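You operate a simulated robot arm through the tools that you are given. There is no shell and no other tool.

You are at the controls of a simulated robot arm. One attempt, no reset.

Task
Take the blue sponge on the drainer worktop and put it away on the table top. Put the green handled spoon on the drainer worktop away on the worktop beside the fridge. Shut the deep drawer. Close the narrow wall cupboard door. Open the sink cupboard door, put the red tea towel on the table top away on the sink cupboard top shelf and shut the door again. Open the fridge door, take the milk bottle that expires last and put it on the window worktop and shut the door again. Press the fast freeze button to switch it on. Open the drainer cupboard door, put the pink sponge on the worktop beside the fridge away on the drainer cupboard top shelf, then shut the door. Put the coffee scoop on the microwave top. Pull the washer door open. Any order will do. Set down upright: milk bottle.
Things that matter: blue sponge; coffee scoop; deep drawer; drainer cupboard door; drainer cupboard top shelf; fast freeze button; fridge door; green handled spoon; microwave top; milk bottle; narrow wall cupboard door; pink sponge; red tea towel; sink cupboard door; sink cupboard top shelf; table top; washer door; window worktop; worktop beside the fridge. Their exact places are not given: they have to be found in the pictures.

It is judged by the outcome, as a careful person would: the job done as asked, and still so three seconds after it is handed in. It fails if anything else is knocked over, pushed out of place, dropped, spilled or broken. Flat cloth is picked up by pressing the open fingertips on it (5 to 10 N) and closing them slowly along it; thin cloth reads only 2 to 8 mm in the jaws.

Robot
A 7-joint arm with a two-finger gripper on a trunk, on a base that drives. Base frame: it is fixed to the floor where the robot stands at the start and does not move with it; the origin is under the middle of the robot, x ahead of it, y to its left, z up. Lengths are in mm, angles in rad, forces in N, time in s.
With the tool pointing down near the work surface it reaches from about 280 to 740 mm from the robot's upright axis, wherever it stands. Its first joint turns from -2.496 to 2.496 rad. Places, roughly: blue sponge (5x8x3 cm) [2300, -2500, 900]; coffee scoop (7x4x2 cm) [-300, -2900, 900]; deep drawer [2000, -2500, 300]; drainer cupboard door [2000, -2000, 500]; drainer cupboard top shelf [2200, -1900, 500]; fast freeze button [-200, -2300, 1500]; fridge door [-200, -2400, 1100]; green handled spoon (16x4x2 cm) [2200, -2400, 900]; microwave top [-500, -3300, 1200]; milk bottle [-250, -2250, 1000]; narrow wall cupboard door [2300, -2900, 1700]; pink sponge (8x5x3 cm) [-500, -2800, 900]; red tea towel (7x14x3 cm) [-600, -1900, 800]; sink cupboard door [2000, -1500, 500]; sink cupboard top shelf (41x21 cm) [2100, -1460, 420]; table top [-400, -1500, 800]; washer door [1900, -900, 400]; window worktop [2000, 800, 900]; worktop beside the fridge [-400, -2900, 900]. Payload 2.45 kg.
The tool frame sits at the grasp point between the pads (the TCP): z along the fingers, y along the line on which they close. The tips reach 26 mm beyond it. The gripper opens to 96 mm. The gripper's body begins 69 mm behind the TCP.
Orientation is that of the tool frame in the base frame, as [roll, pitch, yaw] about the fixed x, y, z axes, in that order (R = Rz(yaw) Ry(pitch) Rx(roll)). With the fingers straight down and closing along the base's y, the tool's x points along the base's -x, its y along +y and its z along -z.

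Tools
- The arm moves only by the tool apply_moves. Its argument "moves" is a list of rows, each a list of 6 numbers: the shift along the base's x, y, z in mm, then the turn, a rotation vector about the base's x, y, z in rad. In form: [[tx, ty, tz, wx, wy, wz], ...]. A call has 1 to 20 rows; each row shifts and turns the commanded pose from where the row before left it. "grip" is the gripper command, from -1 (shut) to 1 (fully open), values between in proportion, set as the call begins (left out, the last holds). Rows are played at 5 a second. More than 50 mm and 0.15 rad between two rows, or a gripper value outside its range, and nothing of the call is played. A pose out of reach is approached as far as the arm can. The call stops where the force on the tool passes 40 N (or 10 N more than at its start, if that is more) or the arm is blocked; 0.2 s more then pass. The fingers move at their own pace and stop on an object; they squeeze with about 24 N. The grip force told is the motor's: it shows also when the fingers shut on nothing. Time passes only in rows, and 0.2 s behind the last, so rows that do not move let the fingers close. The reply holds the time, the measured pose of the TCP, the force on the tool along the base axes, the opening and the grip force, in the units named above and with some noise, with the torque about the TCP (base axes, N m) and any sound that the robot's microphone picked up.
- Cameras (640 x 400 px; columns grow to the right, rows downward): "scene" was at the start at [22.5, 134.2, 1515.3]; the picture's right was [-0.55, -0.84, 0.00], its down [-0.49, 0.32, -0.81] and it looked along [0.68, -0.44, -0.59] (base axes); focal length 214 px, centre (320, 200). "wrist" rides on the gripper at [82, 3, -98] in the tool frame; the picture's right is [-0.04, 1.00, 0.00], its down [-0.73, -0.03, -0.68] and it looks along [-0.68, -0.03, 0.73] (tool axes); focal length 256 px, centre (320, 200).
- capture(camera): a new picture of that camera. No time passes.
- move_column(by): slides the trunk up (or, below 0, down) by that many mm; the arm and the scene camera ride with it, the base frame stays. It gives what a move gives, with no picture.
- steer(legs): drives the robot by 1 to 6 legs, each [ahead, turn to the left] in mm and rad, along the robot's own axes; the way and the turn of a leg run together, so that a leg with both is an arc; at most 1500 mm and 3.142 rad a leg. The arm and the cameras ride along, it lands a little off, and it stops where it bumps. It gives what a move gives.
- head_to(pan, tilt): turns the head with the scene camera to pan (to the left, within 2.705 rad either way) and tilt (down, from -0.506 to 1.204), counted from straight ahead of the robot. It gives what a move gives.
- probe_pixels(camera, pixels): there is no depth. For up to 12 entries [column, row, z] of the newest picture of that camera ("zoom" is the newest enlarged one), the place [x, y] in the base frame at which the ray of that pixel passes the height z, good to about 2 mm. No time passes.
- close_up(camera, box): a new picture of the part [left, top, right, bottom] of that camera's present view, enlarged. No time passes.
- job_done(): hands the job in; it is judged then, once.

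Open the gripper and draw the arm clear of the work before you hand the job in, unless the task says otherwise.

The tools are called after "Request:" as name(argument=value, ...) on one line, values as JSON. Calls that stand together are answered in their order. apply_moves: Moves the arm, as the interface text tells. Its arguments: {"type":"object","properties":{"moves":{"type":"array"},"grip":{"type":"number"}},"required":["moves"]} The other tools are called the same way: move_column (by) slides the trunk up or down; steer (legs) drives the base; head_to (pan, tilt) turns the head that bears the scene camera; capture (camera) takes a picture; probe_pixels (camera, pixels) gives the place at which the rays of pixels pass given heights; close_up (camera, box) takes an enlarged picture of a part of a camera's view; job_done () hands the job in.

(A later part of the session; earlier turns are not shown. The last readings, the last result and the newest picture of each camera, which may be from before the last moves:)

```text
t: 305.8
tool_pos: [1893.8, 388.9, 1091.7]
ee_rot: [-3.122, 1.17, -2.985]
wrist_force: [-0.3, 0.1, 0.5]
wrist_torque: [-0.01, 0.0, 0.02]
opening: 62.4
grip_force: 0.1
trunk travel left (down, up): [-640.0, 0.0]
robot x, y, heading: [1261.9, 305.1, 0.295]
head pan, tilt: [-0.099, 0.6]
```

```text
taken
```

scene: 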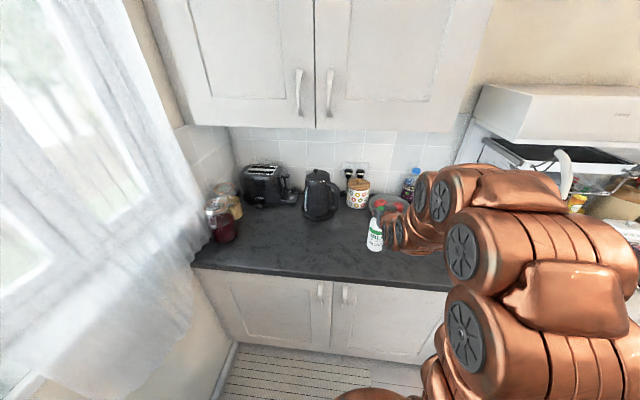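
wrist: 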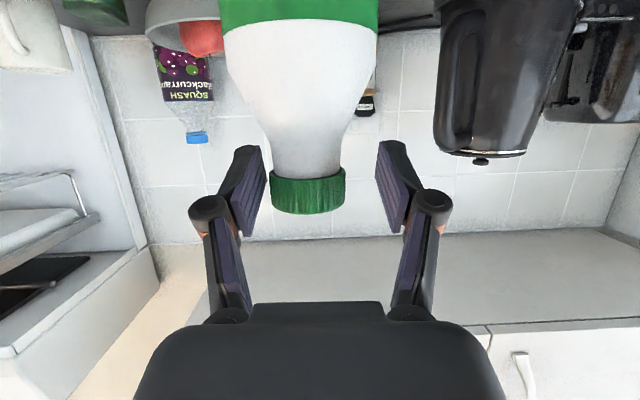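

The bottle stands free between the opened fingers. I'll centre slightly and back straight out.

Request:
apply_moves(moves=[[0, -5, 0, 0, 0, 0], [-20, -3, 0, 0, 0, 0], [-35, -5, 0, 0, 0, 0], [-40, -5, 0, 0, 0, 0], [-40, -5, 10, 0, 0, 0]])

Request:
capture(camera="scene")

Request:
capture(camera="wrist")

```text
t: 306.9
tool_pos: [1882.1, 369.8, 1131.8]
ee_rot: [-3.133, 1.178, -2.995]
wrist_force: [0.8, -0.4, -0.4]
wrist_torque: [-0.03, -0.03, 0.01]
opening: 62.5
grip_force: 0.0
out of reach, approached as far as the arm can: row 2, 3, 4, 5
trunk travel left (down, up): [-640.0, 0.0]
robot x, y, heading: [1258.9, 305.5, 0.299]
head pan, tilt: [-0.099, 0.6]
```

```text
taken
```

scene: 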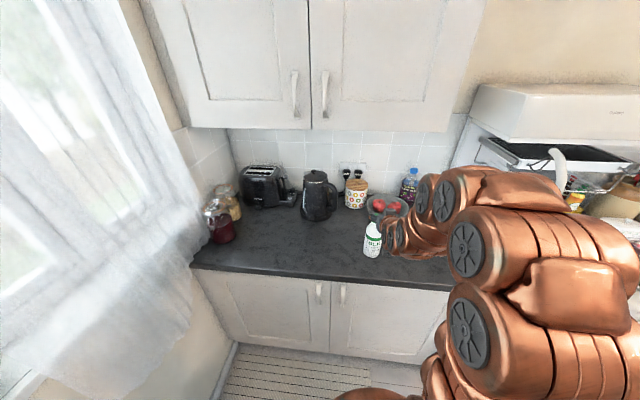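

```text
taken
```

wrist: 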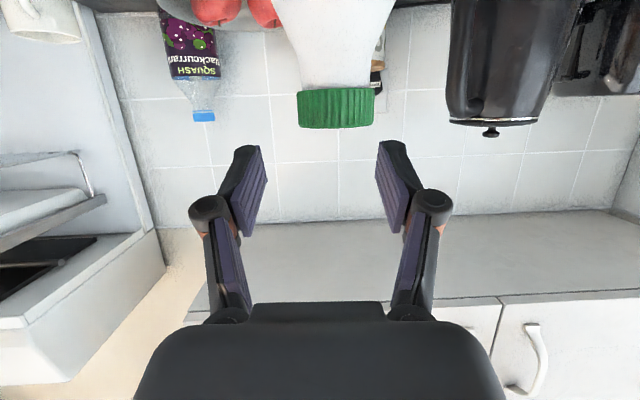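

The arm couldn't retract further, and instead rose; the bottle still stands. I'll lift 40 mm clear of the cap and then reverse the base.

Request:
apply_moves(moves=[[0, 0, 20, 0, 0, 0], [0, 0, 25, 0, 0, 0], [0, 0, 25, 0, 0, 0]])

Request:
steer(legs=[[-250, 0]])

Request:
capture(camera="scene")

Request:
close_up(camera="scene", box=[250, 120, 450, 280])

```text
t: 307.8
tool_pos: [1880.7, 370.1, 1201.0]
ee_rot: [-3.135, 1.178, -2.998]
wrist_force: [0.7, 0.5, -0.7]
wrist_torque: [-0.05, 0.03, -0.01]
opening: 62.5
grip_force: 0.0
trunk travel left (down, up): [-640.0, 0.0]
robot x, y, heading: [1262.3, 304.7, 0.302]
head pan, tilt: [-0.099, 0.6]
```

```text
t: 309.6
tool_pos: [1628.1, 297.9, 1201.6]
ee_rot: [-3.127, 1.179, -2.989]
wrist_force: [0.2, 1.4, 1.0]
wrist_torque: [-0.06, 0.04, -0.07]
opening: 62.2
grip_force: 0.1
trunk travel left (down, up): [-640.0, 0.0]
robot x, y, heading: [1010.6, 231.7, 0.3]
head pan, tilt: [-0.099, 0.6]
```

```text
taken
```

scene: 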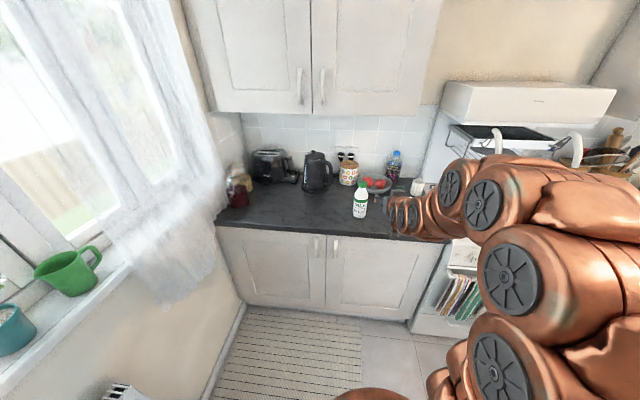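

```text
2.50 times, centred on (350, 200) of scene
```

zoom: 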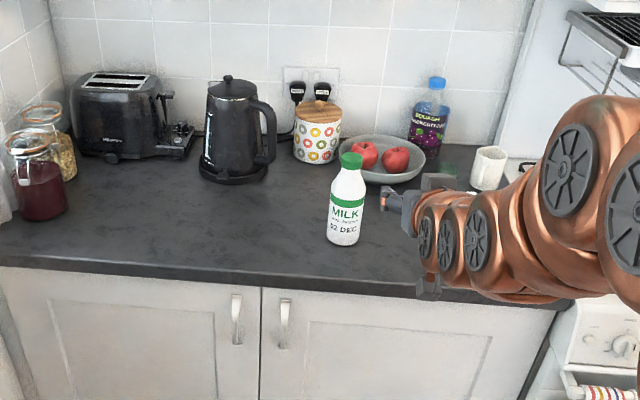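

The milk (02 DEC) stands upright on the window worktop. Now I make the gripper horizontal and closed, and drive back to shut the fridge door from its outer side.

Request:
apply_moves(moves=[[25, 4, 20, 0.0197, -0.1296, 0], [25, 4, 20, 0.0197, -0.1296, 0], [25, 4, 20, 0.0197, -0.1296, 0], [20, 4, 0, 0, 0, 0]], grip=-1)

Request:
steer(legs=[[0, -1.93], [900, 0], [850, 0], [0, -0.6]])

Request:
head_to(pan=0.1, tilt=0.4)

Request:
capture(camera="scene")

```text
t: 310.6
tool_pos: [1734.8, 316.6, 1259.0]
ee_rot: [-2.774, 1.567, -2.636]
wrist_force: [0.0, 0.1, 0.7]
wrist_torque: [0.03, 0.04, 0.03]
opening: 0.0
grip_force: 24.0
trunk travel left (down, up): [-640.0, 0.0]
robot x, y, heading: [1016.0, 227.8, 0.3]
head pan, tilt: [-0.099, 0.6]
```

```text
t: 325.7
tool_pos: [345.4, -1989.6, 1256.5]
ee_rot: [-2.952, 1.56, 0.932]
wrist_force: [-0.3, -0.4, 0.3]
wrist_torque: [0.01, 0.01, 0.0]
opening: 0.1
grip_force: 23.8
trunk travel left (down, up): [-640.0, 0.0]
robot x, y, heading: [889.1, -1504.8, -2.229]
head pan, tilt: [-0.099, 0.6]
```

```text
t: 326.5
tool_pos: [346.3, -1989.8, 1255.1]
ee_rot: [-2.973, 1.562, 0.915]
wrist_force: [-0.2, -0.2, -0.3]
wrist_torque: [0.03, -0.01, -0.02]
opening: 0.0
grip_force: 23.8
trunk travel left (down, up): [-640.0, 0.0]
robot x, y, heading: [890.7, -1504.7, -2.228]
head pan, tilt: [0.099, 0.4]
```

```text
taken
```

scene: 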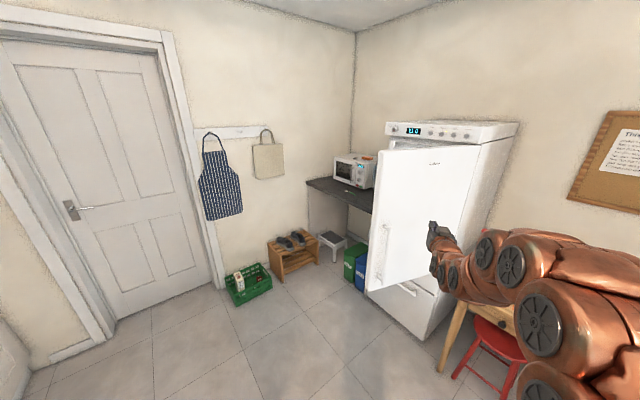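

The door stands open ahead-left. I'll drive forward in stages, letting the closed gripper at z≈1256 (above the handle) push the outer face.

Request:
steer(legs=[[300, 0]])

Request:
capture(camera="scene")

```text
t: 328.5
tool_pos: [165.6, -2238.3, 1255.7]
ee_rot: [-2.961, 1.563, 0.939]
wrist_force: [0.8, 0.2, -0.4]
wrist_torque: [-0.02, 0.0, 0.03]
opening: 0.0
grip_force: 23.8
trunk travel left (down, up): [-640.0, 0.0]
robot x, y, heading: [705.5, -1749.5, -2.222]
head pan, tilt: [0.099, 0.4]
```

```text
taken
```

scene: 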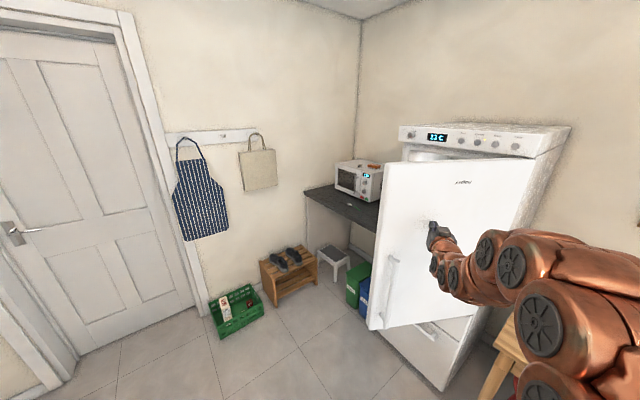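

It is closing steadily. Continue 230 mm.

Request:
steer(legs=[[230, 0]])

Request:
capture(camera="scene")

```text
t: 330.2
tool_pos: [27.0, -2415.1, 1255.2]
ee_rot: [-2.96, 1.565, 0.935]
wrist_force: [0.6, 0.1, -0.4]
wrist_torque: [0.04, -0.01, 0.0]
opening: 0.0
grip_force: 24.3
trunk travel left (down, up): [-640.0, 0.0]
robot x, y, heading: [564.7, -1926.6, -2.228]
head pan, tilt: [0.099, 0.4]
```

```text
taken
```

scene: 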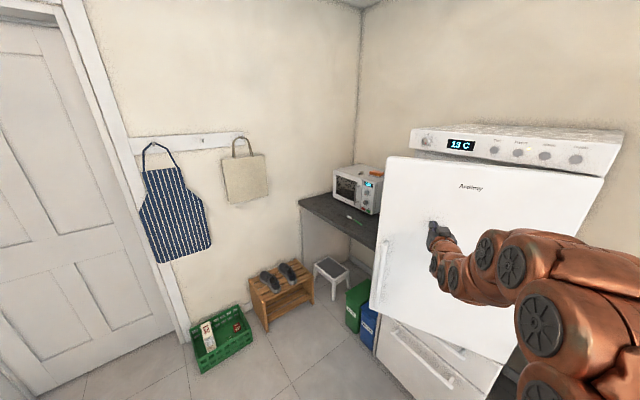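

Nearly there. Drive another 110 mm, then finish with the arm under force control.

Request:
steer(legs=[[110, 0]])

Request:
apply_moves(moves=[[-20, -5, 0, 0, 0, 0], [-20, -5, 0, 0, 0, 0], [-20, -5, 0, 0, 0, 0], [-15, -3, 0, 0, 0, 0], [-15, -3, 0, 0, 0, 0], [-15, -3, 0, 0, 0, 0]])

Request:
capture(camera="scene")

```text
t: 331.4
tool_pos: [-41.6, -2502.0, 1255.7]
ee_rot: [-2.955, 1.563, 0.938]
wrist_force: [-0.4, -0.6, -0.2]
wrist_torque: [-0.01, 0.0, 0.02]
opening: 0.0
grip_force: 24.6
trunk travel left (down, up): [-640.0, 0.0]
robot x, y, heading: [499.0, -2019.0, -2.23]
head pan, tilt: [0.099, 0.4]
```

```text
t: 332.8
tool_pos: [-125.5, -2523.5, 1255.0]
ee_rot: [-2.791, 1.561, 1.108]
wrist_force: [40.2, 27.7, 4.2]
wrist_torque: [-0.12, 0.2, -0.26]
opening: 0.0
grip_force: 23.7
trunk travel left (down, up): [-640.0, 0.0]
robot x, y, heading: [500.5, -2014.2, -2.225]
head pan, tilt: [0.099, 0.4]
stopped in row 6: the force on the tool passed its limit at 69 N (the readings are from after the stop); the commanded pose is now the measured one
```

```text
taken
```

scene: 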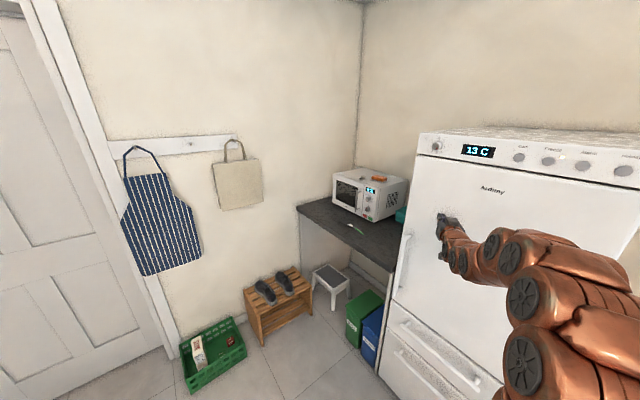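

Force jumped to 69 N, so the door seems shut. I'll back off a little and check the seams.

Request:
apply_moves(moves=[[25, 10, 0, 0, 0, 0], [35, 15, 0, 0, 0, 0]])

Request:
close_up(camera="scene", box=[370, 120, 640, 400])

```text
t: 333.4
tool_pos: [-70.0, -2502.9, 1251.1]
ee_rot: [-3.035, 1.555, 0.862]
wrist_force: [-0.1, 0.4, -0.3]
wrist_torque: [-0.05, 0.0, -0.02]
opening: 0.1
grip_force: 23.9
trunk travel left (down, up): [-640.0, 0.0]
robot x, y, heading: [501.8, -2013.7, -2.225]
head pan, tilt: [0.099, 0.4]
```

```text
1.43 times, centred on (505, 260) of scene
```

zoom: 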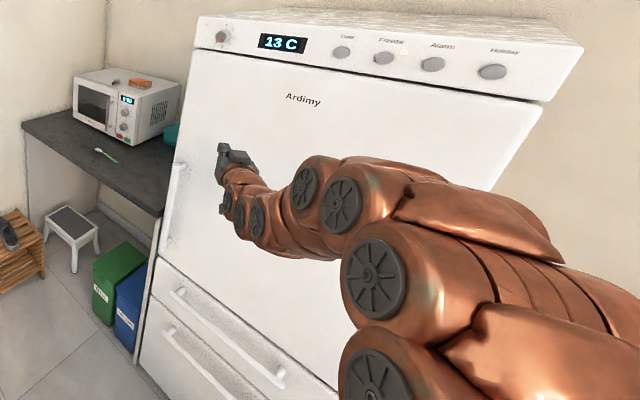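

The fridge door is flush. Next, the sink and drainer cupboards: I'll drive over to face them at about (1050,-1780).

Request:
steer(legs=[[-150, 0], [0, 2.4], [470, 0], [0, -0.1]])

Request:
head_to(pan=0.35, tilt=0.6)

Request:
capture(camera="scene")

```text
t: 343.5
tool_pos: [1808.7, -1865.4, 1251.6]
ee_rot: [-3.001, 1.555, -3.048]
wrist_force: [0.6, 0.5, 0.3]
wrist_torque: [0.0, -0.02, -0.03]
opening: 0.0
grip_force: 24.1
trunk travel left (down, up): [-640.0, 0.0]
robot x, y, heading: [1061.5, -1791.5, 0.113]
head pan, tilt: [0.099, 0.4]
```

```text
t: 344.2
tool_pos: [1808.8, -1865.0, 1251.8]
ee_rot: [-3.009, 1.555, -3.054]
wrist_force: [0.1, -0.3, 0.1]
wrist_torque: [0.01, 0.01, 0.0]
opening: 0.1
grip_force: 23.6
trunk travel left (down, up): [-640.0, 0.0]
robot x, y, heading: [1061.0, -1792.4, 0.114]
head pan, tilt: [0.351, 0.6]
```

```text
taken
```

scene: 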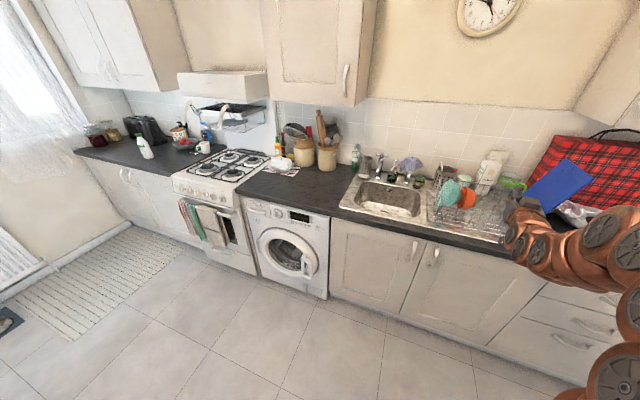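

I can see the two cupboard handles at (413,251) and (433,256) and the washer door handle at (308,262). I'll zoom and probe them.

Request:
close_up(camera="scene", box=[240, 190, 500, 352])

Request:
probe_pixels(camera="scene", pixels=[[414, 243, 800], [414, 243, 750], [412, 260, 700], [412, 260, 650], [435, 248, 800], [435, 248, 750], [431, 265, 700], [431, 265, 650], [420, 237, 870], [331, 213, 870], [535, 292, 600]])

```text
2.46 times, centred on (370, 271) of scene
```

zoom: 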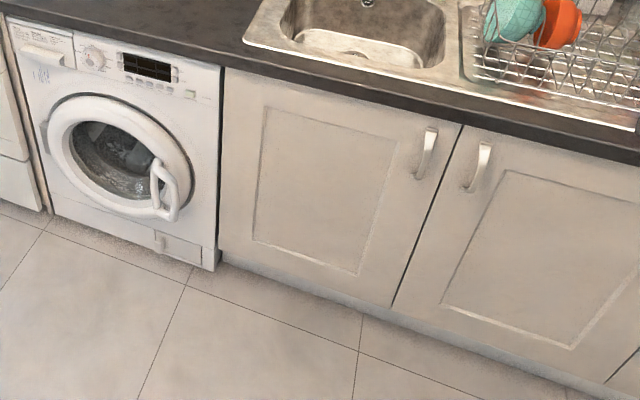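

```text
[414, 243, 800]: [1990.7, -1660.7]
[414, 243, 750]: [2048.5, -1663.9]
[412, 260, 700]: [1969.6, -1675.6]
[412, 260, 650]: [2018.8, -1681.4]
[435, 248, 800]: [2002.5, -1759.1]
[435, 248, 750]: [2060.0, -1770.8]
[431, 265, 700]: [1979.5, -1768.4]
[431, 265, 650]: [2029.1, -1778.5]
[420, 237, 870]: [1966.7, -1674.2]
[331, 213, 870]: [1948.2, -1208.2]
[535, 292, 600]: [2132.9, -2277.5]
```

The sink-door handle is near (1940,-1665), z≈730–845; the drainer-door handle near (1942,-1757). I'll pitch the gripper 45° down and open it, away from the worktop.

Request:
apply_moves(moves=[[-30, 5, -35, -0.0144, 0.13, 0], [-30, 5, -35, -0.0144, 0.13, 0], [-30, 5, -35, -0.0144, 0.13, 0], [-30, 5, -35, -0.0144, 0.13, 0], [-30, 5, -35, -0.0144, 0.13, 0], [-30, 5, -35, -0.0144, 0.13, 0], [0, 30, -30, 0, 0, 0], [0, 30, -30, 0, 0, 0]], grip=0.4)

Request:
move_column(by=-250)

Request:
steer(legs=[[170, 0]])

Request:
capture(camera="wrist")

Request:
capture(camera="scene")

```text
t: 346.1
tool_pos: [1631.7, -1774.8, 981.4]
ee_rot: [-2.985, 0.767, -3.032]
wrist_force: [-0.3, -0.5, 0.2]
wrist_torque: [0.04, 0.01, 0.01]
opening: 67.5
grip_force: 0.0
out of reach, approached as far as the arm can: row 8
trunk travel left (down, up): [-640.0, 0.0]
robot x, y, heading: [1058.1, -1790.0, 0.112]
head pan, tilt: [0.351, 0.6]
```

```text
t: 348.6
tool_pos: [1631.5, -1775.3, 732.6]
ee_rot: [-2.982, 0.769, -3.032]
wrist_force: [-0.3, -0.2, 1.2]
wrist_torque: [0.04, 0.04, 0.02]
opening: 67.2
grip_force: 0.0
trunk travel left (down, up): [-390.0, 250.0]
robot x, y, heading: [1063.9, -1789.1, 0.112]
head pan, tilt: [0.351, 0.6]
```

```text
t: 350.1
tool_pos: [1796.3, -1755.4, 732.1]
ee_rot: [-2.982, 0.767, -3.032]
wrist_force: [0.6, -0.5, 0.3]
wrist_torque: [0.01, -0.02, -0.01]
opening: 67.2
grip_force: 0.1
trunk travel left (down, up): [-390.0, 250.0]
robot x, y, heading: [1226.3, -1774.0, 0.119]
head pan, tilt: [0.351, 0.6]
```

```text
taken
```

wrist: 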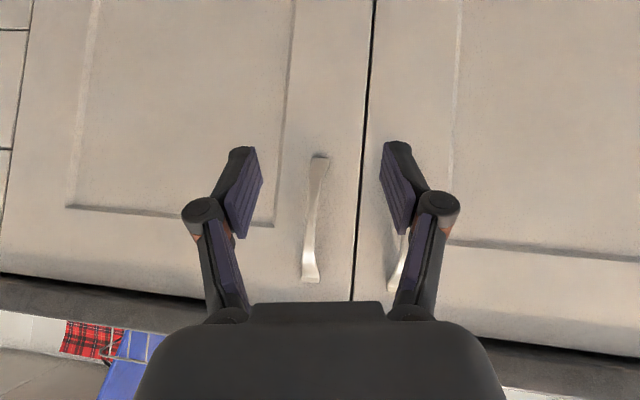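

```text
taken
```

scene: 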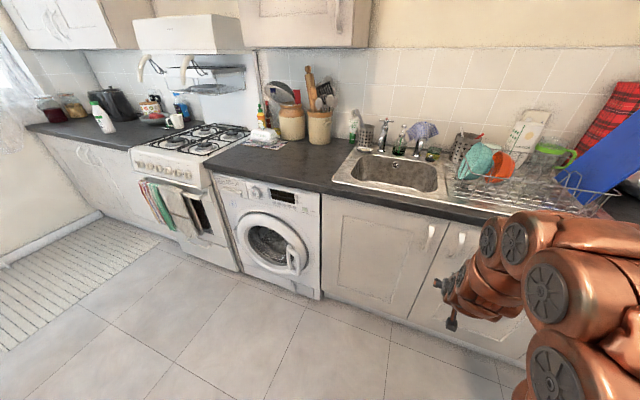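

The gripper is lined up with the drainer door's handle (315,220), so I'll open that one first. I'll level the roll, align yaw with the door, and rise to z≈790.

Request:
apply_moves(moves=[[0, 0, 15, 0.057, -0.007, -0.058], [0, 0, 15, 0.057, -0.007, -0.058], [0, 0, 14, 0, 0, 0.1], [0, 0, 14, 0, 0, 0.1]], grip=0.3)

Request:
capture(camera="wrist")

```text
t: 351.1
tool_pos: [1795.3, -1756.5, 790.1]
ee_rot: [-3.141, 0.78, -3.056]
wrist_force: [0.2, -1.0, 0.5]
wrist_torque: [-0.02, -0.01, 0.0]
opening: 62.5
grip_force: 0.1
trunk travel left (down, up): [-390.0, 250.0]
robot x, y, heading: [1225.7, -1776.5, 0.108]
head pan, tilt: [0.351, 0.6]
```

```text
taken
```

wrist: 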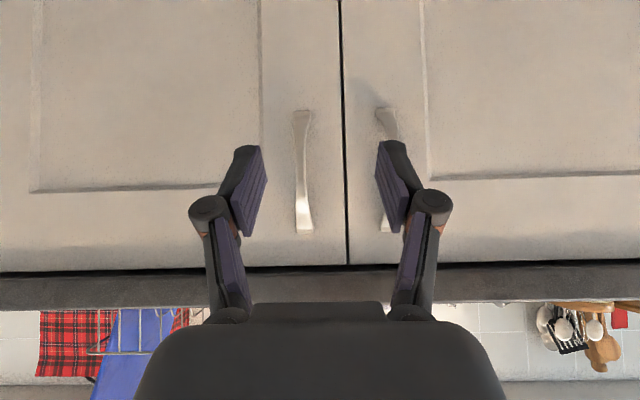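

The handle is at column 302, i.e. ~16 mm to -y, centre z≈765. I'll shift and advance.

Request:
apply_moves(moves=[[35, -13, -12, 0, 0, 0], [40, 3, -12, 0, 0, 0], [40, 3, 0, 0, 0, 0]])

Request:
capture(camera="wrist")

```text
t: 351.9
tool_pos: [1909.2, -1762.9, 768.8]
ee_rot: [3.141, 0.783, -3.059]
wrist_force: [-1.3, 0.4, 0.1]
wrist_torque: [0.01, -0.05, -0.01]
opening: 62.5
grip_force: 0.0
trunk travel left (down, up): [-390.0, 250.0]
robot x, y, heading: [1224.0, -1775.2, 0.117]
head pan, tilt: [0.351, 0.6]
```

```text
taken
```

wrist: 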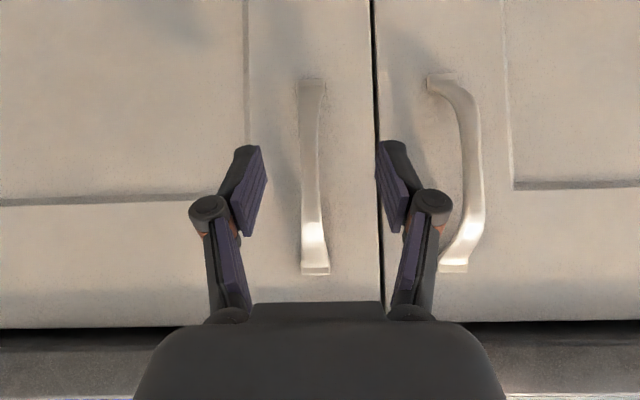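

The handle is centred (312). I'll advance ~40 mm and grip.

Request:
apply_moves(moves=[[25, 0, 0, 0, 0, 0], [15, 0, 0, 0, 0, 0], [0, 0, 0, 0, 0, 0]])

Request:
capture(camera="wrist")

```text
t: 352.7
tool_pos: [1949.9, -1763.0, 765.9]
ee_rot: [3.14, 0.782, -3.059]
wrist_force: [0.1, 0.1, 0.7]
wrist_torque: [0.02, 0.03, -0.03]
opening: 62.5
grip_force: 0.1
trunk travel left (down, up): [-390.0, 250.0]
robot x, y, heading: [1226.3, -1771.5, 0.114]
head pan, tilt: [0.351, 0.6]
```

```text
taken
```

wrist: 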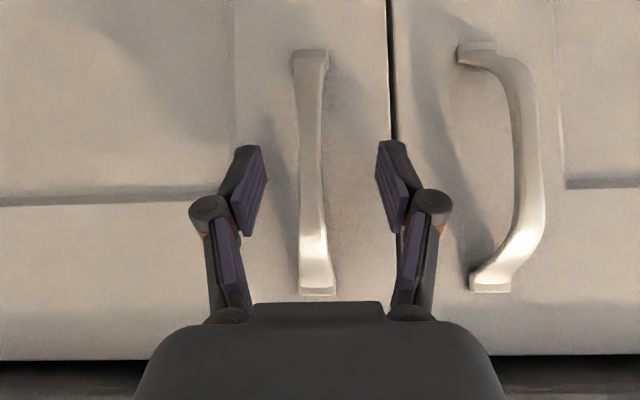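

Another ~10 mm forward, then close on the handle.

Request:
apply_moves(moves=[[10, 0, 0, 0, 0, 0], [0, 0, 0, 0, 0, 0]])

Request:
apply_moves(moves=[[0, 0, 0, 0, 0, 0], [0, 0, 0, 0, 0, 0], [0, 0, 0, 0, 0, 0], [0, 0, 0, 0, 0, 0], [0, 0, 0, 0, 0, 0]], grip=-1)

Request:
capture(camera="wrist")

```text
t: 353.3
tool_pos: [1958.0, -1762.7, 765.1]
ee_rot: [3.14, 0.777, -3.058]
wrist_force: [-23.1, -1.0, -2.1]
wrist_torque: [0.02, 0.17, 0.53]
opening: 66.0
grip_force: 4.7
trunk travel left (down, up): [-390.0, 250.0]
robot x, y, heading: [1222.2, -1773.6, 0.108]
head pan, tilt: [0.351, 0.6]
```

```text
t: 353.7
tool_pos: [1956.2, -1762.1, 765.4]
ee_rot: [3.14, 0.769, -3.057]
wrist_force: [-34.9, 0.1, 8.2]
wrist_torque: [-0.01, 0.2, 0.25]
opening: 36.8
grip_force: 14.7
trunk travel left (down, up): [-390.0, 250.0]
robot x, y, heading: [1225.3, -1773.8, 0.108]
head pan, tilt: [0.351, 0.6]
stopped in row 2: the force on the tool passed its limit at 44 N (the readings are from after the stop); the commanded pose is now the measured one
```

```text
taken
```

wrist: 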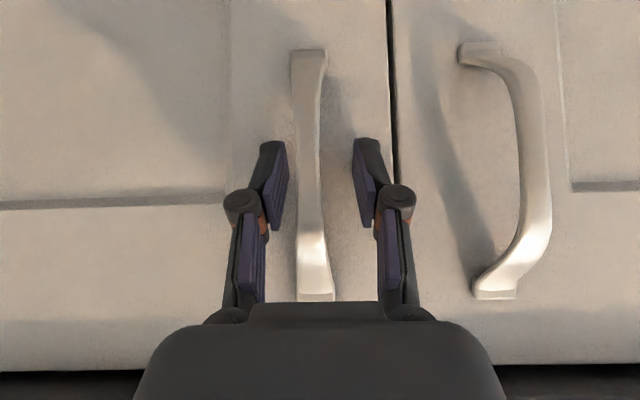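

The fingertips are touching the door face. I'll back off 6 mm and finish closing.

Request:
apply_moves(moves=[[-7, 0, 0, 0, 0, 0], [0, 0, 0, 0, 0, 0], [0, 0, 0, 0, 0, 0], [0, 0, 0, 0, 0, 0], [0, 0, 0, 0, 0, 0]], grip=-1)

```text
t: 354.7
tool_pos: [1952.8, -1768.6, 765.6]
ee_rot: [3.139, 0.776, -3.065]
wrist_force: [4.0, -16.2, -9.4]
wrist_torque: [-0.1, -0.69, 0.14]
opening: 8.4
grip_force: 35.8
trunk travel left (down, up): [-390.0, 250.0]
robot x, y, heading: [1222.4, -1774.9, 0.108]
head pan, tilt: [0.351, 0.6]
stopped in row 4: the force on the tool passed its limit at 49 N (the readings are from after the stop); the commanded pose is now the measured one
```

The handle is gripped (8.4 mm). I'll pull along the hinge arc (hinge at right, near (2025,-2205)).

Request:
apply_moves(moves=[[-11, -2, 0, 0, 0, 0.02], [-10.7, -2.1, 0, 0, 0, 0.02], [-21.5, -5.3, 0, 0, 0, 0.045], [-21.3, -6.3, 0, 0, 0, 0.045], [-20.9, -7.3, 0, 0, 0, 0.045], [-20.5, -8.4, 0, 0, 0, 0.045]])

Request:
capture(camera="wrist")

```text
t: 356.1
tool_pos: [1846.2, -1798.1, 765.1]
ee_rot: [3.138, 0.775, -2.839]
wrist_force: [6.3, -16.0, -22.0]
wrist_torque: [-0.23, 0.24, 0.22]
opening: 8.6
grip_force: 36.1
trunk travel left (down, up): [-390.0, 250.0]
robot x, y, heading: [1225.7, -1774.5, 0.11]
head pan, tilt: [0.351, 0.6]
```

```text
taken
```

wrist: 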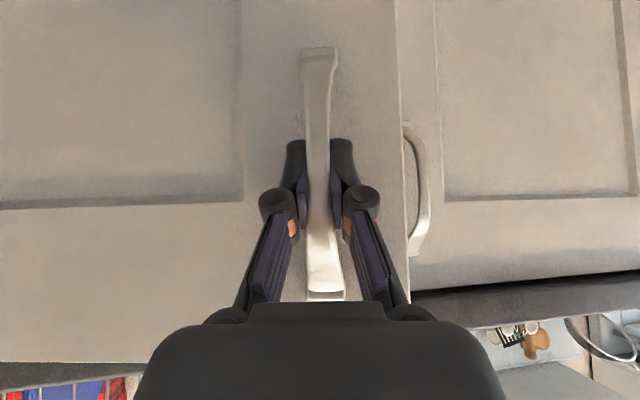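

The door follows. Continue along the arc with a little more -y.

Request:
apply_moves(moves=[[-20, -11, 0, 0, 0, 0.05], [-19.6, -11.5, 0, 0, 0, 0.05], [-19, -12.3, 0, 0, 0, 0.05], [-18.4, -13.3, 0, 0, 0, 0.05], [-17.8, -14.2, 0, 0, 0, 0.05], [-17.1, -15, 0, 0, 0, 0.05]])

Request:
apply_moves(moves=[[-16.3, -15.5, 0, 0, 0, 0.05], [-15.7, -16.2, 0, 0, 0, 0.05], [-14.8, -17, 0, 0, 0, 0.05], [-14, -17.6, 0, 0, 0, 0.05], [-13, -18.2, 0, 0, 0, 0.05], [-12, -18.8, 0, 0, 0, 0.05]])

Request:
capture(camera="scene")

Request:
capture(camera="wrist")

```text
t: 357.1
tool_pos: [1770.3, -1839.7, 765.4]
ee_rot: [3.132, 0.774, -2.653]
wrist_force: [-4.6, 6.2, 7.9]
wrist_torque: [-0.05, 0.18, -0.03]
opening: 8.8
grip_force: 36.5
trunk travel left (down, up): [-390.0, 250.0]
robot x, y, heading: [1223.9, -1775.4, 0.111]
head pan, tilt: [0.351, 0.6]
stopped in row 4: the force on the tool passed its limit at 45 N (the readings are from after the stop); the commanded pose is now the measured one
```

```text
t: 357.5
tool_pos: [1753.3, -1851.9, 766.2]
ee_rot: [3.132, 0.778, -2.604]
wrist_force: [-5.2, 7.8, 18.0]
wrist_torque: [-0.02, -0.07, 0.17]
opening: 8.4
grip_force: 36.1
trunk travel left (down, up): [-390.0, 250.0]
robot x, y, heading: [1225.1, -1776.4, 0.11]
head pan, tilt: [0.351, 0.6]
stopped in row 2: the force on the tool passed its limit at 43 N (the readings are from after the stop); the commanded pose is now the measured one
```

```text
taken
```

scene: 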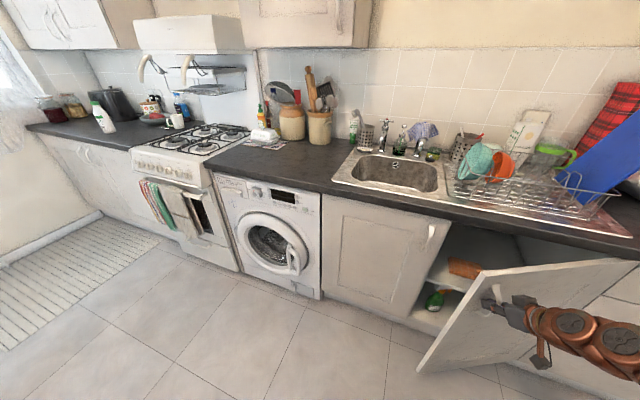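

```text
taken
```

wrist: 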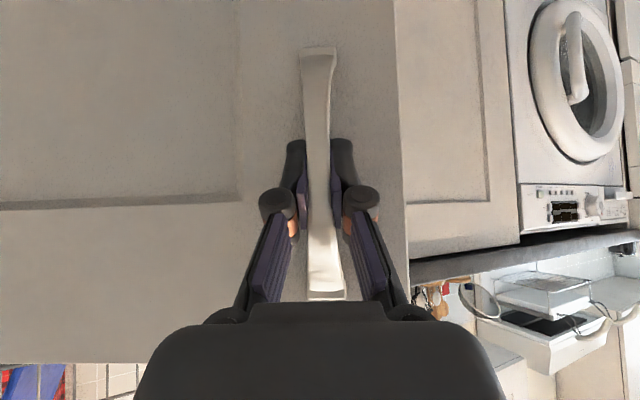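

The door is ~35° open and forces build up, so I'll release the handle and then push the door from its inner side.

Request:
apply_moves(moves=[[0, 0, 0, 0, 0, 0], [0, 0, 0, 0, 0, 0], [0, 0, 0, 0, 0, 0], [-25, -15, 20, 0, 0, 0], [-30, -18, 20, 0, 0, 0], [-30, 0, 15, 0, 0, 0]], grip=0.5)

Request:
capture(camera="wrist")

```text
t: 358.9
tool_pos: [1670.3, -1883.7, 823.1]
ee_rot: [3.132, 0.775, -2.604]
wrist_force: [-0.2, -0.1, 0.4]
wrist_torque: [0.0, 0.02, 0.03]
opening: 72.1
grip_force: 0.0
trunk travel left (down, up): [-390.0, 250.0]
robot x, y, heading: [1223.4, -1774.1, 0.109]
head pan, tilt: [0.351, 0.6]
```

```text
taken
```

wrist: 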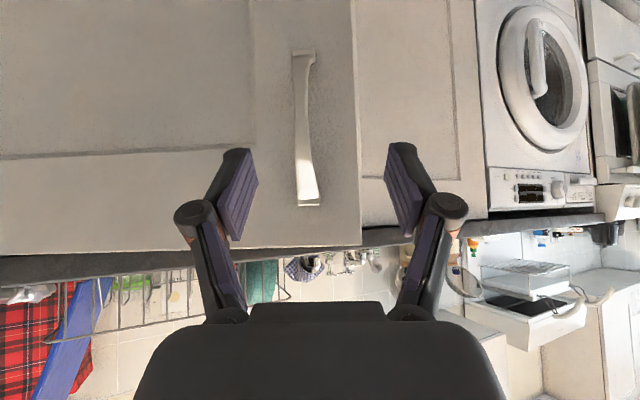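

Released cleanly. I'll move the closed gripper to the other side of the door edge, turning it back to face forward.

Request:
apply_moves(moves=[[-15, 30, 0, 0, 0, -0.12], [-15, 40, -5, 0, 0, -0.12], [0, 40, -10, 0, 0, -0.12], [10, 40, -10, 0, 0, -0.12]], grip=-1)

Request:
capture(camera="wrist")

Request:
capture(camera="scene")

```text
t: 359.9
tool_pos: [1724.5, -1838.9, 837.9]
ee_rot: [3.127, 0.78, -2.831]
wrist_force: [-0.5, 0.4, -0.3]
wrist_torque: [0.01, -0.01, 0.0]
opening: 0.0
grip_force: 19.3
out of reach, approached as far as the arm can: row 1, 2, 3, 4
trunk travel left (down, up): [-390.0, 250.0]
robot x, y, heading: [1218.5, -1775.7, 0.111]
head pan, tilt: [0.351, 0.6]
```

```text
taken
```

wrist: 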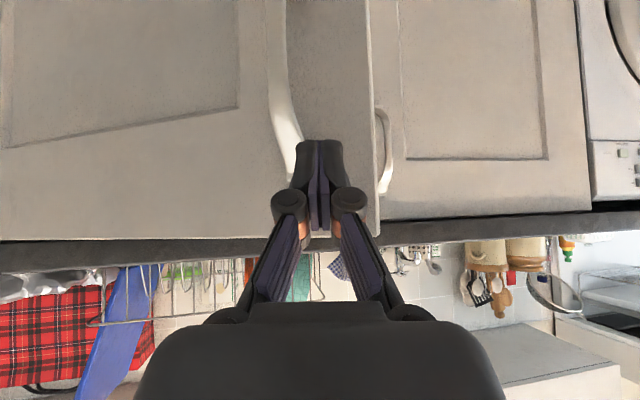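

```text
taken
```

scene: 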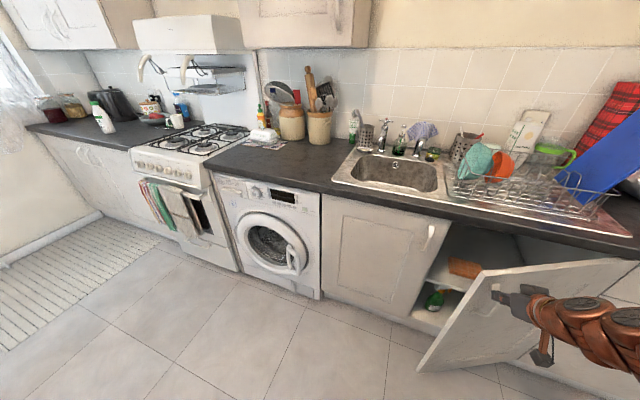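

The arm is at its minimum reach, so I'll reverse the base 110 mm, then shift the gripper sideways past the door edge.

Request:
steer(legs=[[-110, 0]])

Request:
apply_moves(moves=[[5, 35, 0, 0, 0, -0.1], [5, 40, 0, 0, 0, -0.1], [5, 40, 0, 0, 0, 0]])

Request:
capture(camera="wrist")

```text
t: 361.1
tool_pos: [1618.8, -1851.7, 837.2]
ee_rot: [3.124, 0.779, -2.835]
wrist_force: [-0.2, 0.2, 0.0]
wrist_torque: [0.02, 0.01, 0.0]
opening: 0.0
grip_force: 23.9
trunk travel left (down, up): [-390.0, 250.0]
robot x, y, heading: [1119.3, -1785.6, 0.118]
head pan, tilt: [0.351, 0.6]
```

```text
t: 361.9
tool_pos: [1641.9, -1825.7, 844.6]
ee_rot: [-3.103, 0.788, -2.927]
wrist_force: [0.2, -1.2, 0.4]
wrist_torque: [0.03, 0.0, 0.03]
opening: 0.3
grip_force: 23.9
out of reach, approached as far as the arm can: row 1, 2, 3
trunk travel left (down, up): [-390.0, 250.0]
robot x, y, heading: [1119.6, -1785.8, 0.109]
head pan, tilt: [0.351, 0.6]
```

```text
taken
```

wrist: 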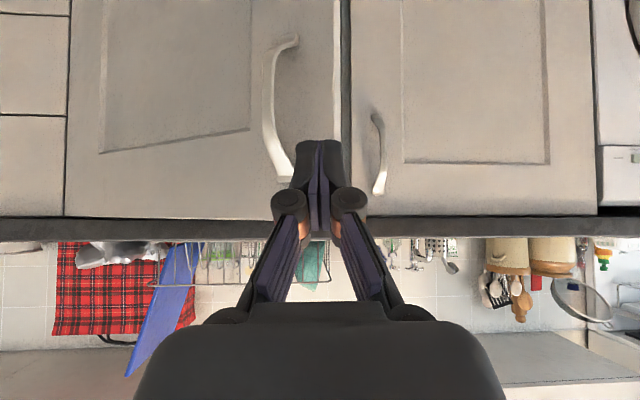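

I'll move outward (+x) while going sideways to stay in reach.

Request:
apply_moves(moves=[[15, 25, -10, 0, 0, 0], [15, 30, -15, 0, 0, 0], [10, 30, -15, 0, 0, 0], [10, 15, -15, 0, 0, 0]])

Request:
capture(camera="wrist")

```text
t: 362.9
tool_pos: [1690.6, -1723.3, 788.4]
ee_rot: [3.123, 0.776, -2.97]
wrist_force: [-1.1, 0.4, 0.6]
wrist_torque: [0.01, 0.01, 0.0]
opening: 0.1
grip_force: 24.1
trunk travel left (down, up): [-390.0, 250.0]
robot x, y, heading: [1117.5, -1784.3, 0.116]
head pan, tilt: [0.351, 0.6]
```

```text
taken
```

wrist: 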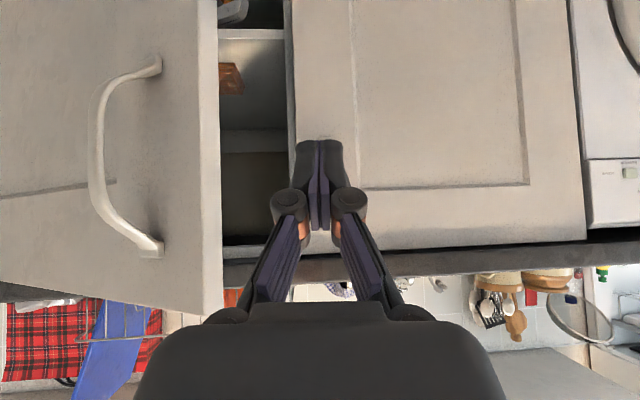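

The gap between the doors is at columns 220–290, to my -y. I'll centre on it and push the tips in past the edge.

Request:
apply_moves(moves=[[10, -15, -10, 0, 0, 0], [30, -12, -10, 0, 0, 0], [35, 0, 0, 0, 0, 0], [35, 0, 0, 0, 0, 0], [30, 0, 0, 0, 0, 0]])

Request:
capture(camera="wrist")

```text
t: 363.9
tool_pos: [1793.9, -1740.5, 768.7]
ee_rot: [3.127, 0.769, -2.946]
wrist_force: [-12.8, 22.1, 5.5]
wrist_torque: [-1.78, -0.7, -1.06]
opening: 0.0
grip_force: 23.5
trunk travel left (down, up): [-390.0, 250.0]
robot x, y, heading: [1118.1, -1789.3, 0.125]
head pan, tilt: [0.351, 0.6]
stopped in row 5: the force on the tool passed its limit at 61 N (the readings are from after the stop); the commanded pose is now the measured one
```

```text
taken
```

wrist: 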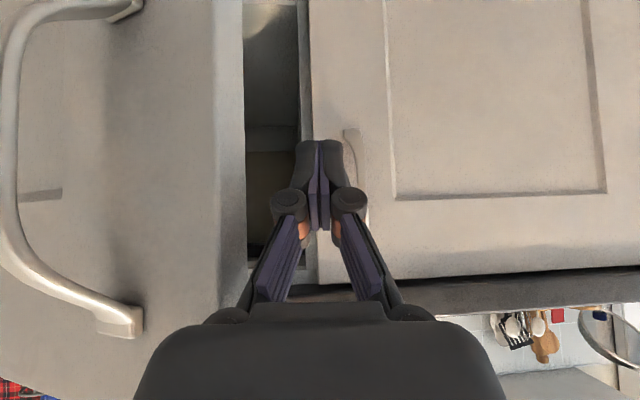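

The gripper body is against the door's edge. I'll sweep toward -y (opening direction).

Request:
apply_moves(moves=[[-6, 4, 0, 0, 0, 0], [-8, -15, 0, 0, 0, 0], [-12, -20, 0, 0, 0, 0], [-14, -20, 0, 0, 0, 0], [-14, -20, 0, 0, 0, 0]])

Request:
capture(camera="wrist")

```text
t: 364.8
tool_pos: [1769.2, -1767.2, 768.3]
ee_rot: [3.126, 0.766, -2.943]
wrist_force: [-6.0, 9.3, 2.2]
wrist_torque: [-0.08, -0.01, -0.06]
opening: 0.1
grip_force: 24.5
trunk travel left (down, up): [-390.0, 250.0]
robot x, y, heading: [1120.4, -1787.6, 0.122]
head pan, tilt: [0.351, 0.6]
stopped in row 4: the force on the tool passed its limit at 50 N (the readings are from after the stop); the commanded pose is now the measured one
```

```text
taken
```

wrist: 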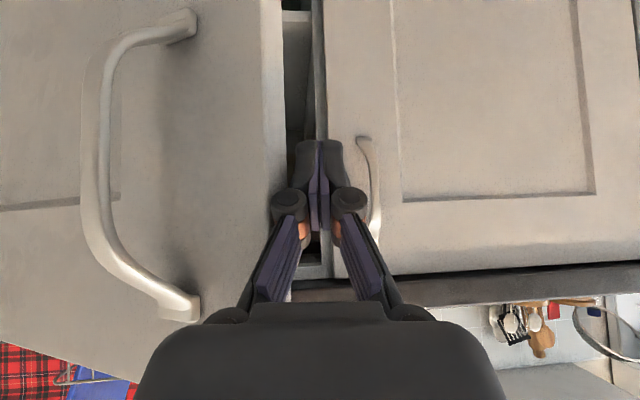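

The wide gripper body jams on the edge. I'll back out and roll the gripper 90° so its thin side faces the gap.

Request:
apply_moves(moves=[[-15, 15, 5, 0, 0, 0], [-30, 10, 5, 0, 0, 0], [-30, 5, 5, 0, 0, 0], [0, 0, 0, 0.0977, 0.0193, -0.1027], [0, 0, 0, 0.0977, 0.0193, -0.1027], [0, 0, 0, 0.0977, 0.0193, -0.1027], [0, 0, 0, 0.0977, 0.0193, -0.1027], [0, 0, 0, 0.0977, 0.0193, -0.1027], [0, 0, 0, 0.0977, 0.0193, -0.1027], [0, 0, 0, 0.0977, 0.0193, -0.1027], [0, 0, 0, 0.0977, 0.0193, -0.1027], [0, 0, 0, 0.0977, 0.0193, -0.1027], [0, 0, 0, 0.0977, 0.0193, -0.1027], [0, 0, 0, 0.0977, 0.0193, -0.1027]])

Request:
capture(camera="wrist")

Request:
capture(camera="scene")

```text
t: 367.8
tool_pos: [1691.8, -1738.2, 783.6]
ee_rot: [2.352, -0.005, 1.766]
wrist_force: [0.1, -0.4, 0.2]
wrist_torque: [-0.01, -0.02, 0.02]
opening: 0.1
grip_force: 24.1
trunk travel left (down, up): [-390.0, 250.0]
robot x, y, heading: [1119.6, -1791.2, 0.117]
head pan, tilt: [0.351, 0.6]
```

```text
taken
```

wrist: 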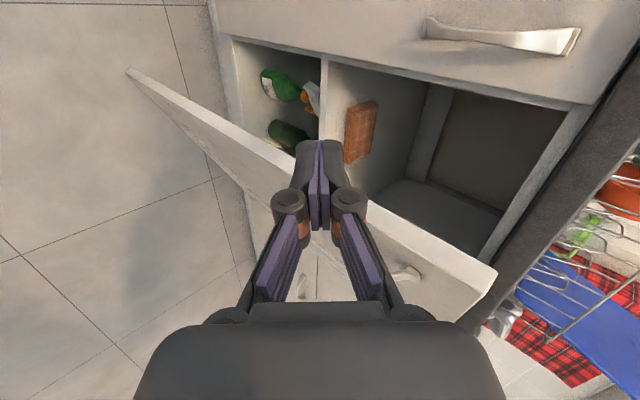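

```text
taken
```

scene: 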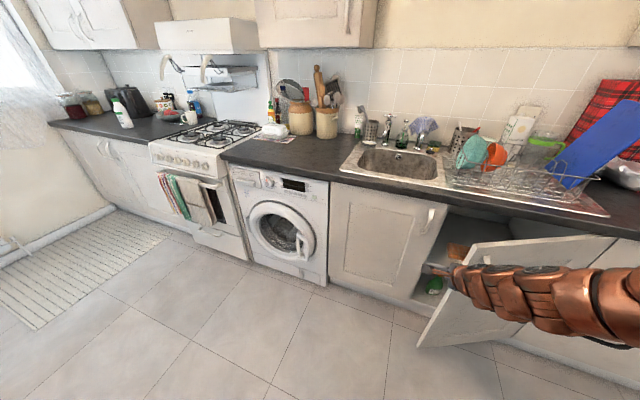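

Now the thin profile faces the gap, and I can see into the drainer cupboard's top shelf. I'll insert the fingers past the edge and sweep toward -y.

Request:
apply_moves(moves=[[40, -3, -8, 0, 0, 0], [40, -3, -8, 0, 0, 0], [40, -2, 0, 0, 0, 0], [25, 0, 0, 0, 0, 0]])

Request:
capture(camera="wrist")

```text
t: 368.7
tool_pos: [1821.9, -1733.1, 769.6]
ee_rot: [2.36, -0.007, 1.792]
wrist_force: [-5.7, 11.2, 2.2]
wrist_torque: [-0.97, -0.38, -0.42]
opening: 0.0
grip_force: 24.0
trunk travel left (down, up): [-390.0, 250.0]
robot x, y, heading: [1113.3, -1790.2, 0.122]
head pan, tilt: [0.351, 0.6]
stopped in row 4: the force on the tool passed its limit at 54 N (the readings are from after the stop); the commanded pose is now the measured one
```

```text
taken
```

wrist: 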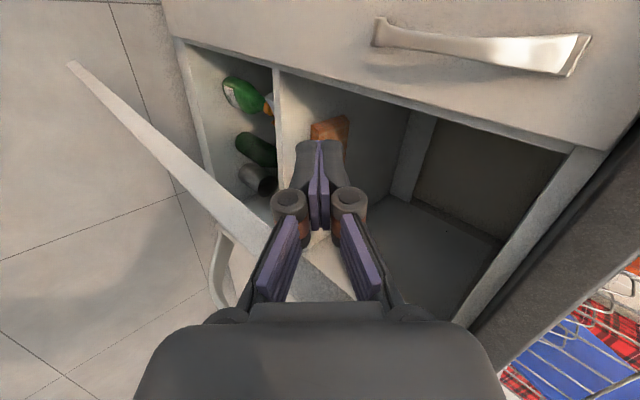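

The wrist still meets the door edge, because the tool comes in straight. I'll back out, yaw the tool ~0.7 rad to the right so the tips can slip in behind the door, and pull outwards.

Request:
apply_moves(moves=[[-20, 5, 5, 0, 0, 0], [-40, 5, 10, 0, 0, 0], [-40, 5, 10, 0, 0, 0], [-10, 10, 10, 0, 0, -0.14], [0, 10, 0, 0, 0, -0.14], [0, 10, 0, 0, 0, -0.14], [0, 0, 0, 0, 0, -0.14], [0, 0, 0, 0, 0, -0.14]])

Request:
capture(camera="wrist")

```text
t: 370.5
tool_pos: [1712.9, -1689.3, 803.8]
ee_rot: [2.358, -0.005, 1.085]
wrist_force: [-0.8, -0.5, 0.0]
wrist_torque: [0.02, 0.02, 0.0]
opening: 0.1
grip_force: 24.4
trunk travel left (down, up): [-390.0, 250.0]
robot x, y, heading: [1116.1, -1785.5, 0.122]
head pan, tilt: [0.351, 0.6]
```

```text
taken
```

wrist: 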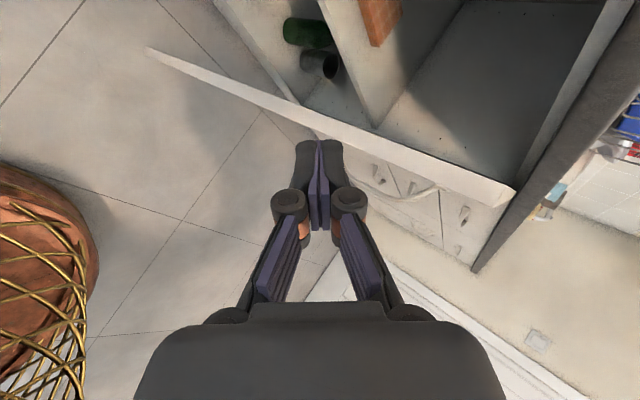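

The tips now point diagonally behind the door. I'll slide them in past the edge.

Request:
apply_moves(moves=[[30, -10, -5, 0, 0, 0], [35, -15, -5, 0, 0, 0], [30, -25, -5, 0, 0, 0], [20, -30, -5, 0, 0, 0]])

Request:
capture(camera="wrist")

```text
t: 371.6
tool_pos: [1825.2, -1759.5, 784.7]
ee_rot: [2.36, -0.007, 1.106]
wrist_force: [-7.0, 13.8, 7.7]
wrist_torque: [-1.19, -0.21, -0.6]
opening: 0.3
grip_force: 24.3
trunk travel left (down, up): [-390.0, 250.0]
robot x, y, heading: [1119.0, -1784.9, 0.13]
head pan, tilt: [0.351, 0.6]
stopped in row 4: the force on the tool passed its limit at 46 N (the readings are from after the stop); the commanded pose is now the measured one
```

```text
taken
```

wrist: 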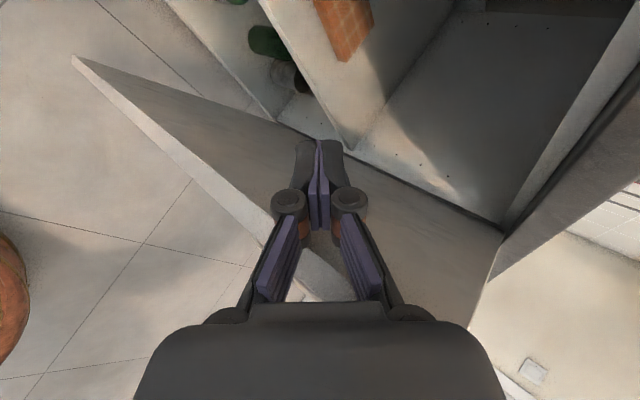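

The tips are now behind the door's inner face. I'll pull outward along the opening direction.

Request:
apply_moves(moves=[[-15, 3, 0, 0, 0, 0], [-20, -8, 0, 0, 0, 0], [-20, -12, 0, 0, 0, 0], [-20, -14, 0, 0, 0, 0], [-20, -15, 0, 0, 0, 0]])

Request:
capture(camera="wrist")

```text
t: 372.8
tool_pos: [1731.7, -1805.9, 784.6]
ee_rot: [2.361, -0.008, 1.103]
wrist_force: [-0.2, 0.1, 0.0]
wrist_torque: [-0.01, -0.02, -0.02]
opening: 0.0
grip_force: 24.0
trunk travel left (down, up): [-390.0, 250.0]
robot x, y, heading: [1119.1, -1786.0, 0.125]
head pan, tilt: [0.351, 0.6]
```

```text
taken
```

wrist: 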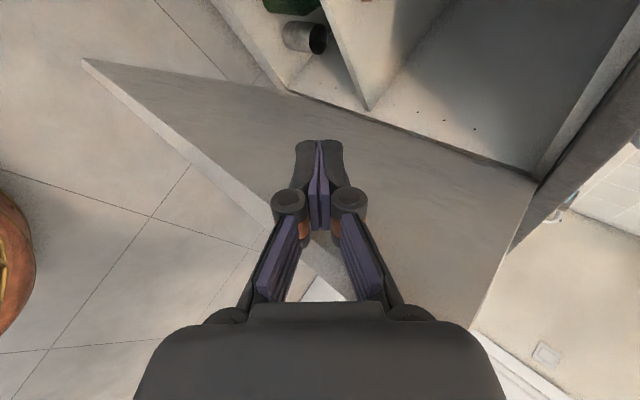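

That works well. Continue pulling along the arc.

Request:
apply_moves(moves=[[-19, -16, 0, 0, 0, 0.05], [-18, -17.5, 0, 0, 0, 0.05], [-17, -18.5, 0, 0, 0, 0.05], [-15.5, -20, 0, 0, 0, 0.05], [-14, -21, 0, 0, 0, 0.05], [-12.5, -22, 0, 0, 0, 0.05], [-11, -23, 0, 0, 0, 0.05], [-9, -24, 0, 0, 0, 0.05]])

Request:
capture(camera="scene")

Request:
capture(camera="wrist")

```text
t: 374.6
tool_pos: [1686.0, -1872.3, 800.0]
ee_rot: [2.293, -0.033, 1.322]
wrist_force: [0.3, -0.2, -0.3]
wrist_torque: [-0.01, -0.01, -0.01]
opening: 0.0
grip_force: 23.8
out of reach, approached as far as the arm can: row 4, 5, 6, 7, 8
trunk travel left (down, up): [-390.0, 250.0]
robot x, y, heading: [1113.7, -1785.4, 0.131]
head pan, tilt: [0.351, 0.6]
```

```text
taken
```

scene: 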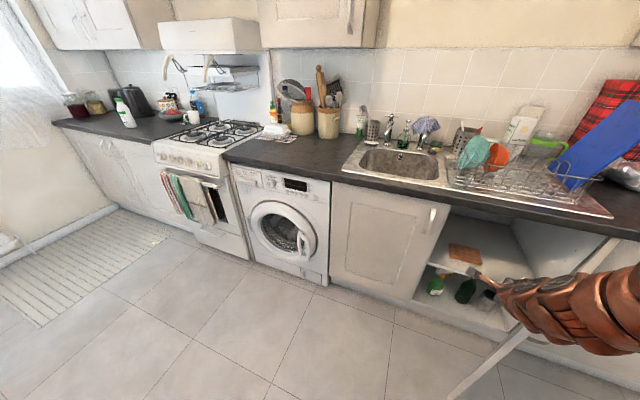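

```text
taken
```

wrist: 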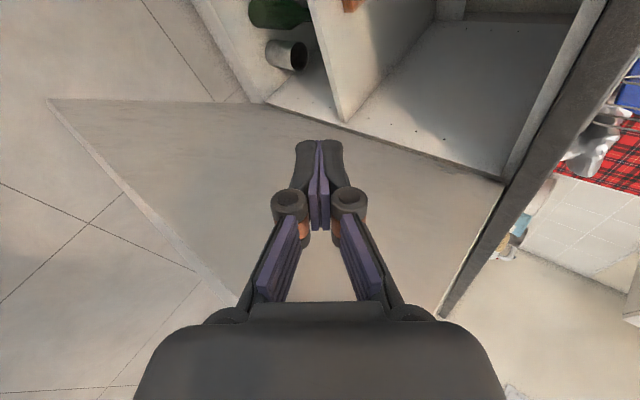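

The door is ~65° open. I'll push it further by sweeping toward -y at a comfortable reach.

Request:
apply_moves(moves=[[15, -20, 0, 0, 0, 0], [10, -25, 0, 0, 0, 0], [5, -30, 0, 0, 0, 0], [0, -30, 0, 0, 0, 0], [0, -30, 0, 0, 0, 0], [0, -30, 0, 0, 0, 0], [0, -30, 0, 0, 0, 0]])

Request:
capture(camera="scene")

```text
t: 376.2
tool_pos: [1714.9, -2069.5, 800.6]
ee_rot: [2.324, -0.017, 1.351]
wrist_force: [-0.9, 0.4, 0.1]
wrist_torque: [0.0, -0.01, -0.05]
opening: 0.0
grip_force: 24.0
trunk travel left (down, up): [-390.0, 250.0]
robot x, y, heading: [1116.6, -1786.3, 0.125]
head pan, tilt: [0.351, 0.6]
```

```text
taken
```

scene: 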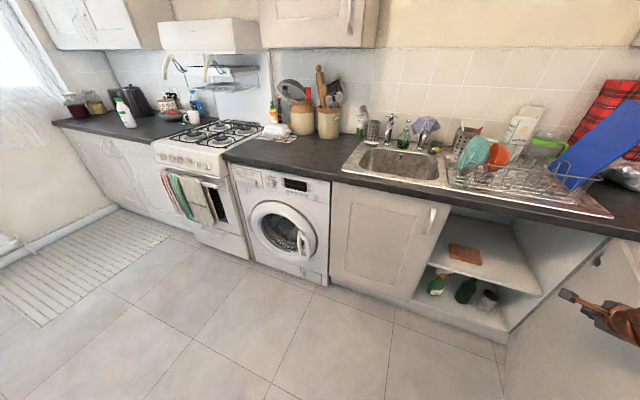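

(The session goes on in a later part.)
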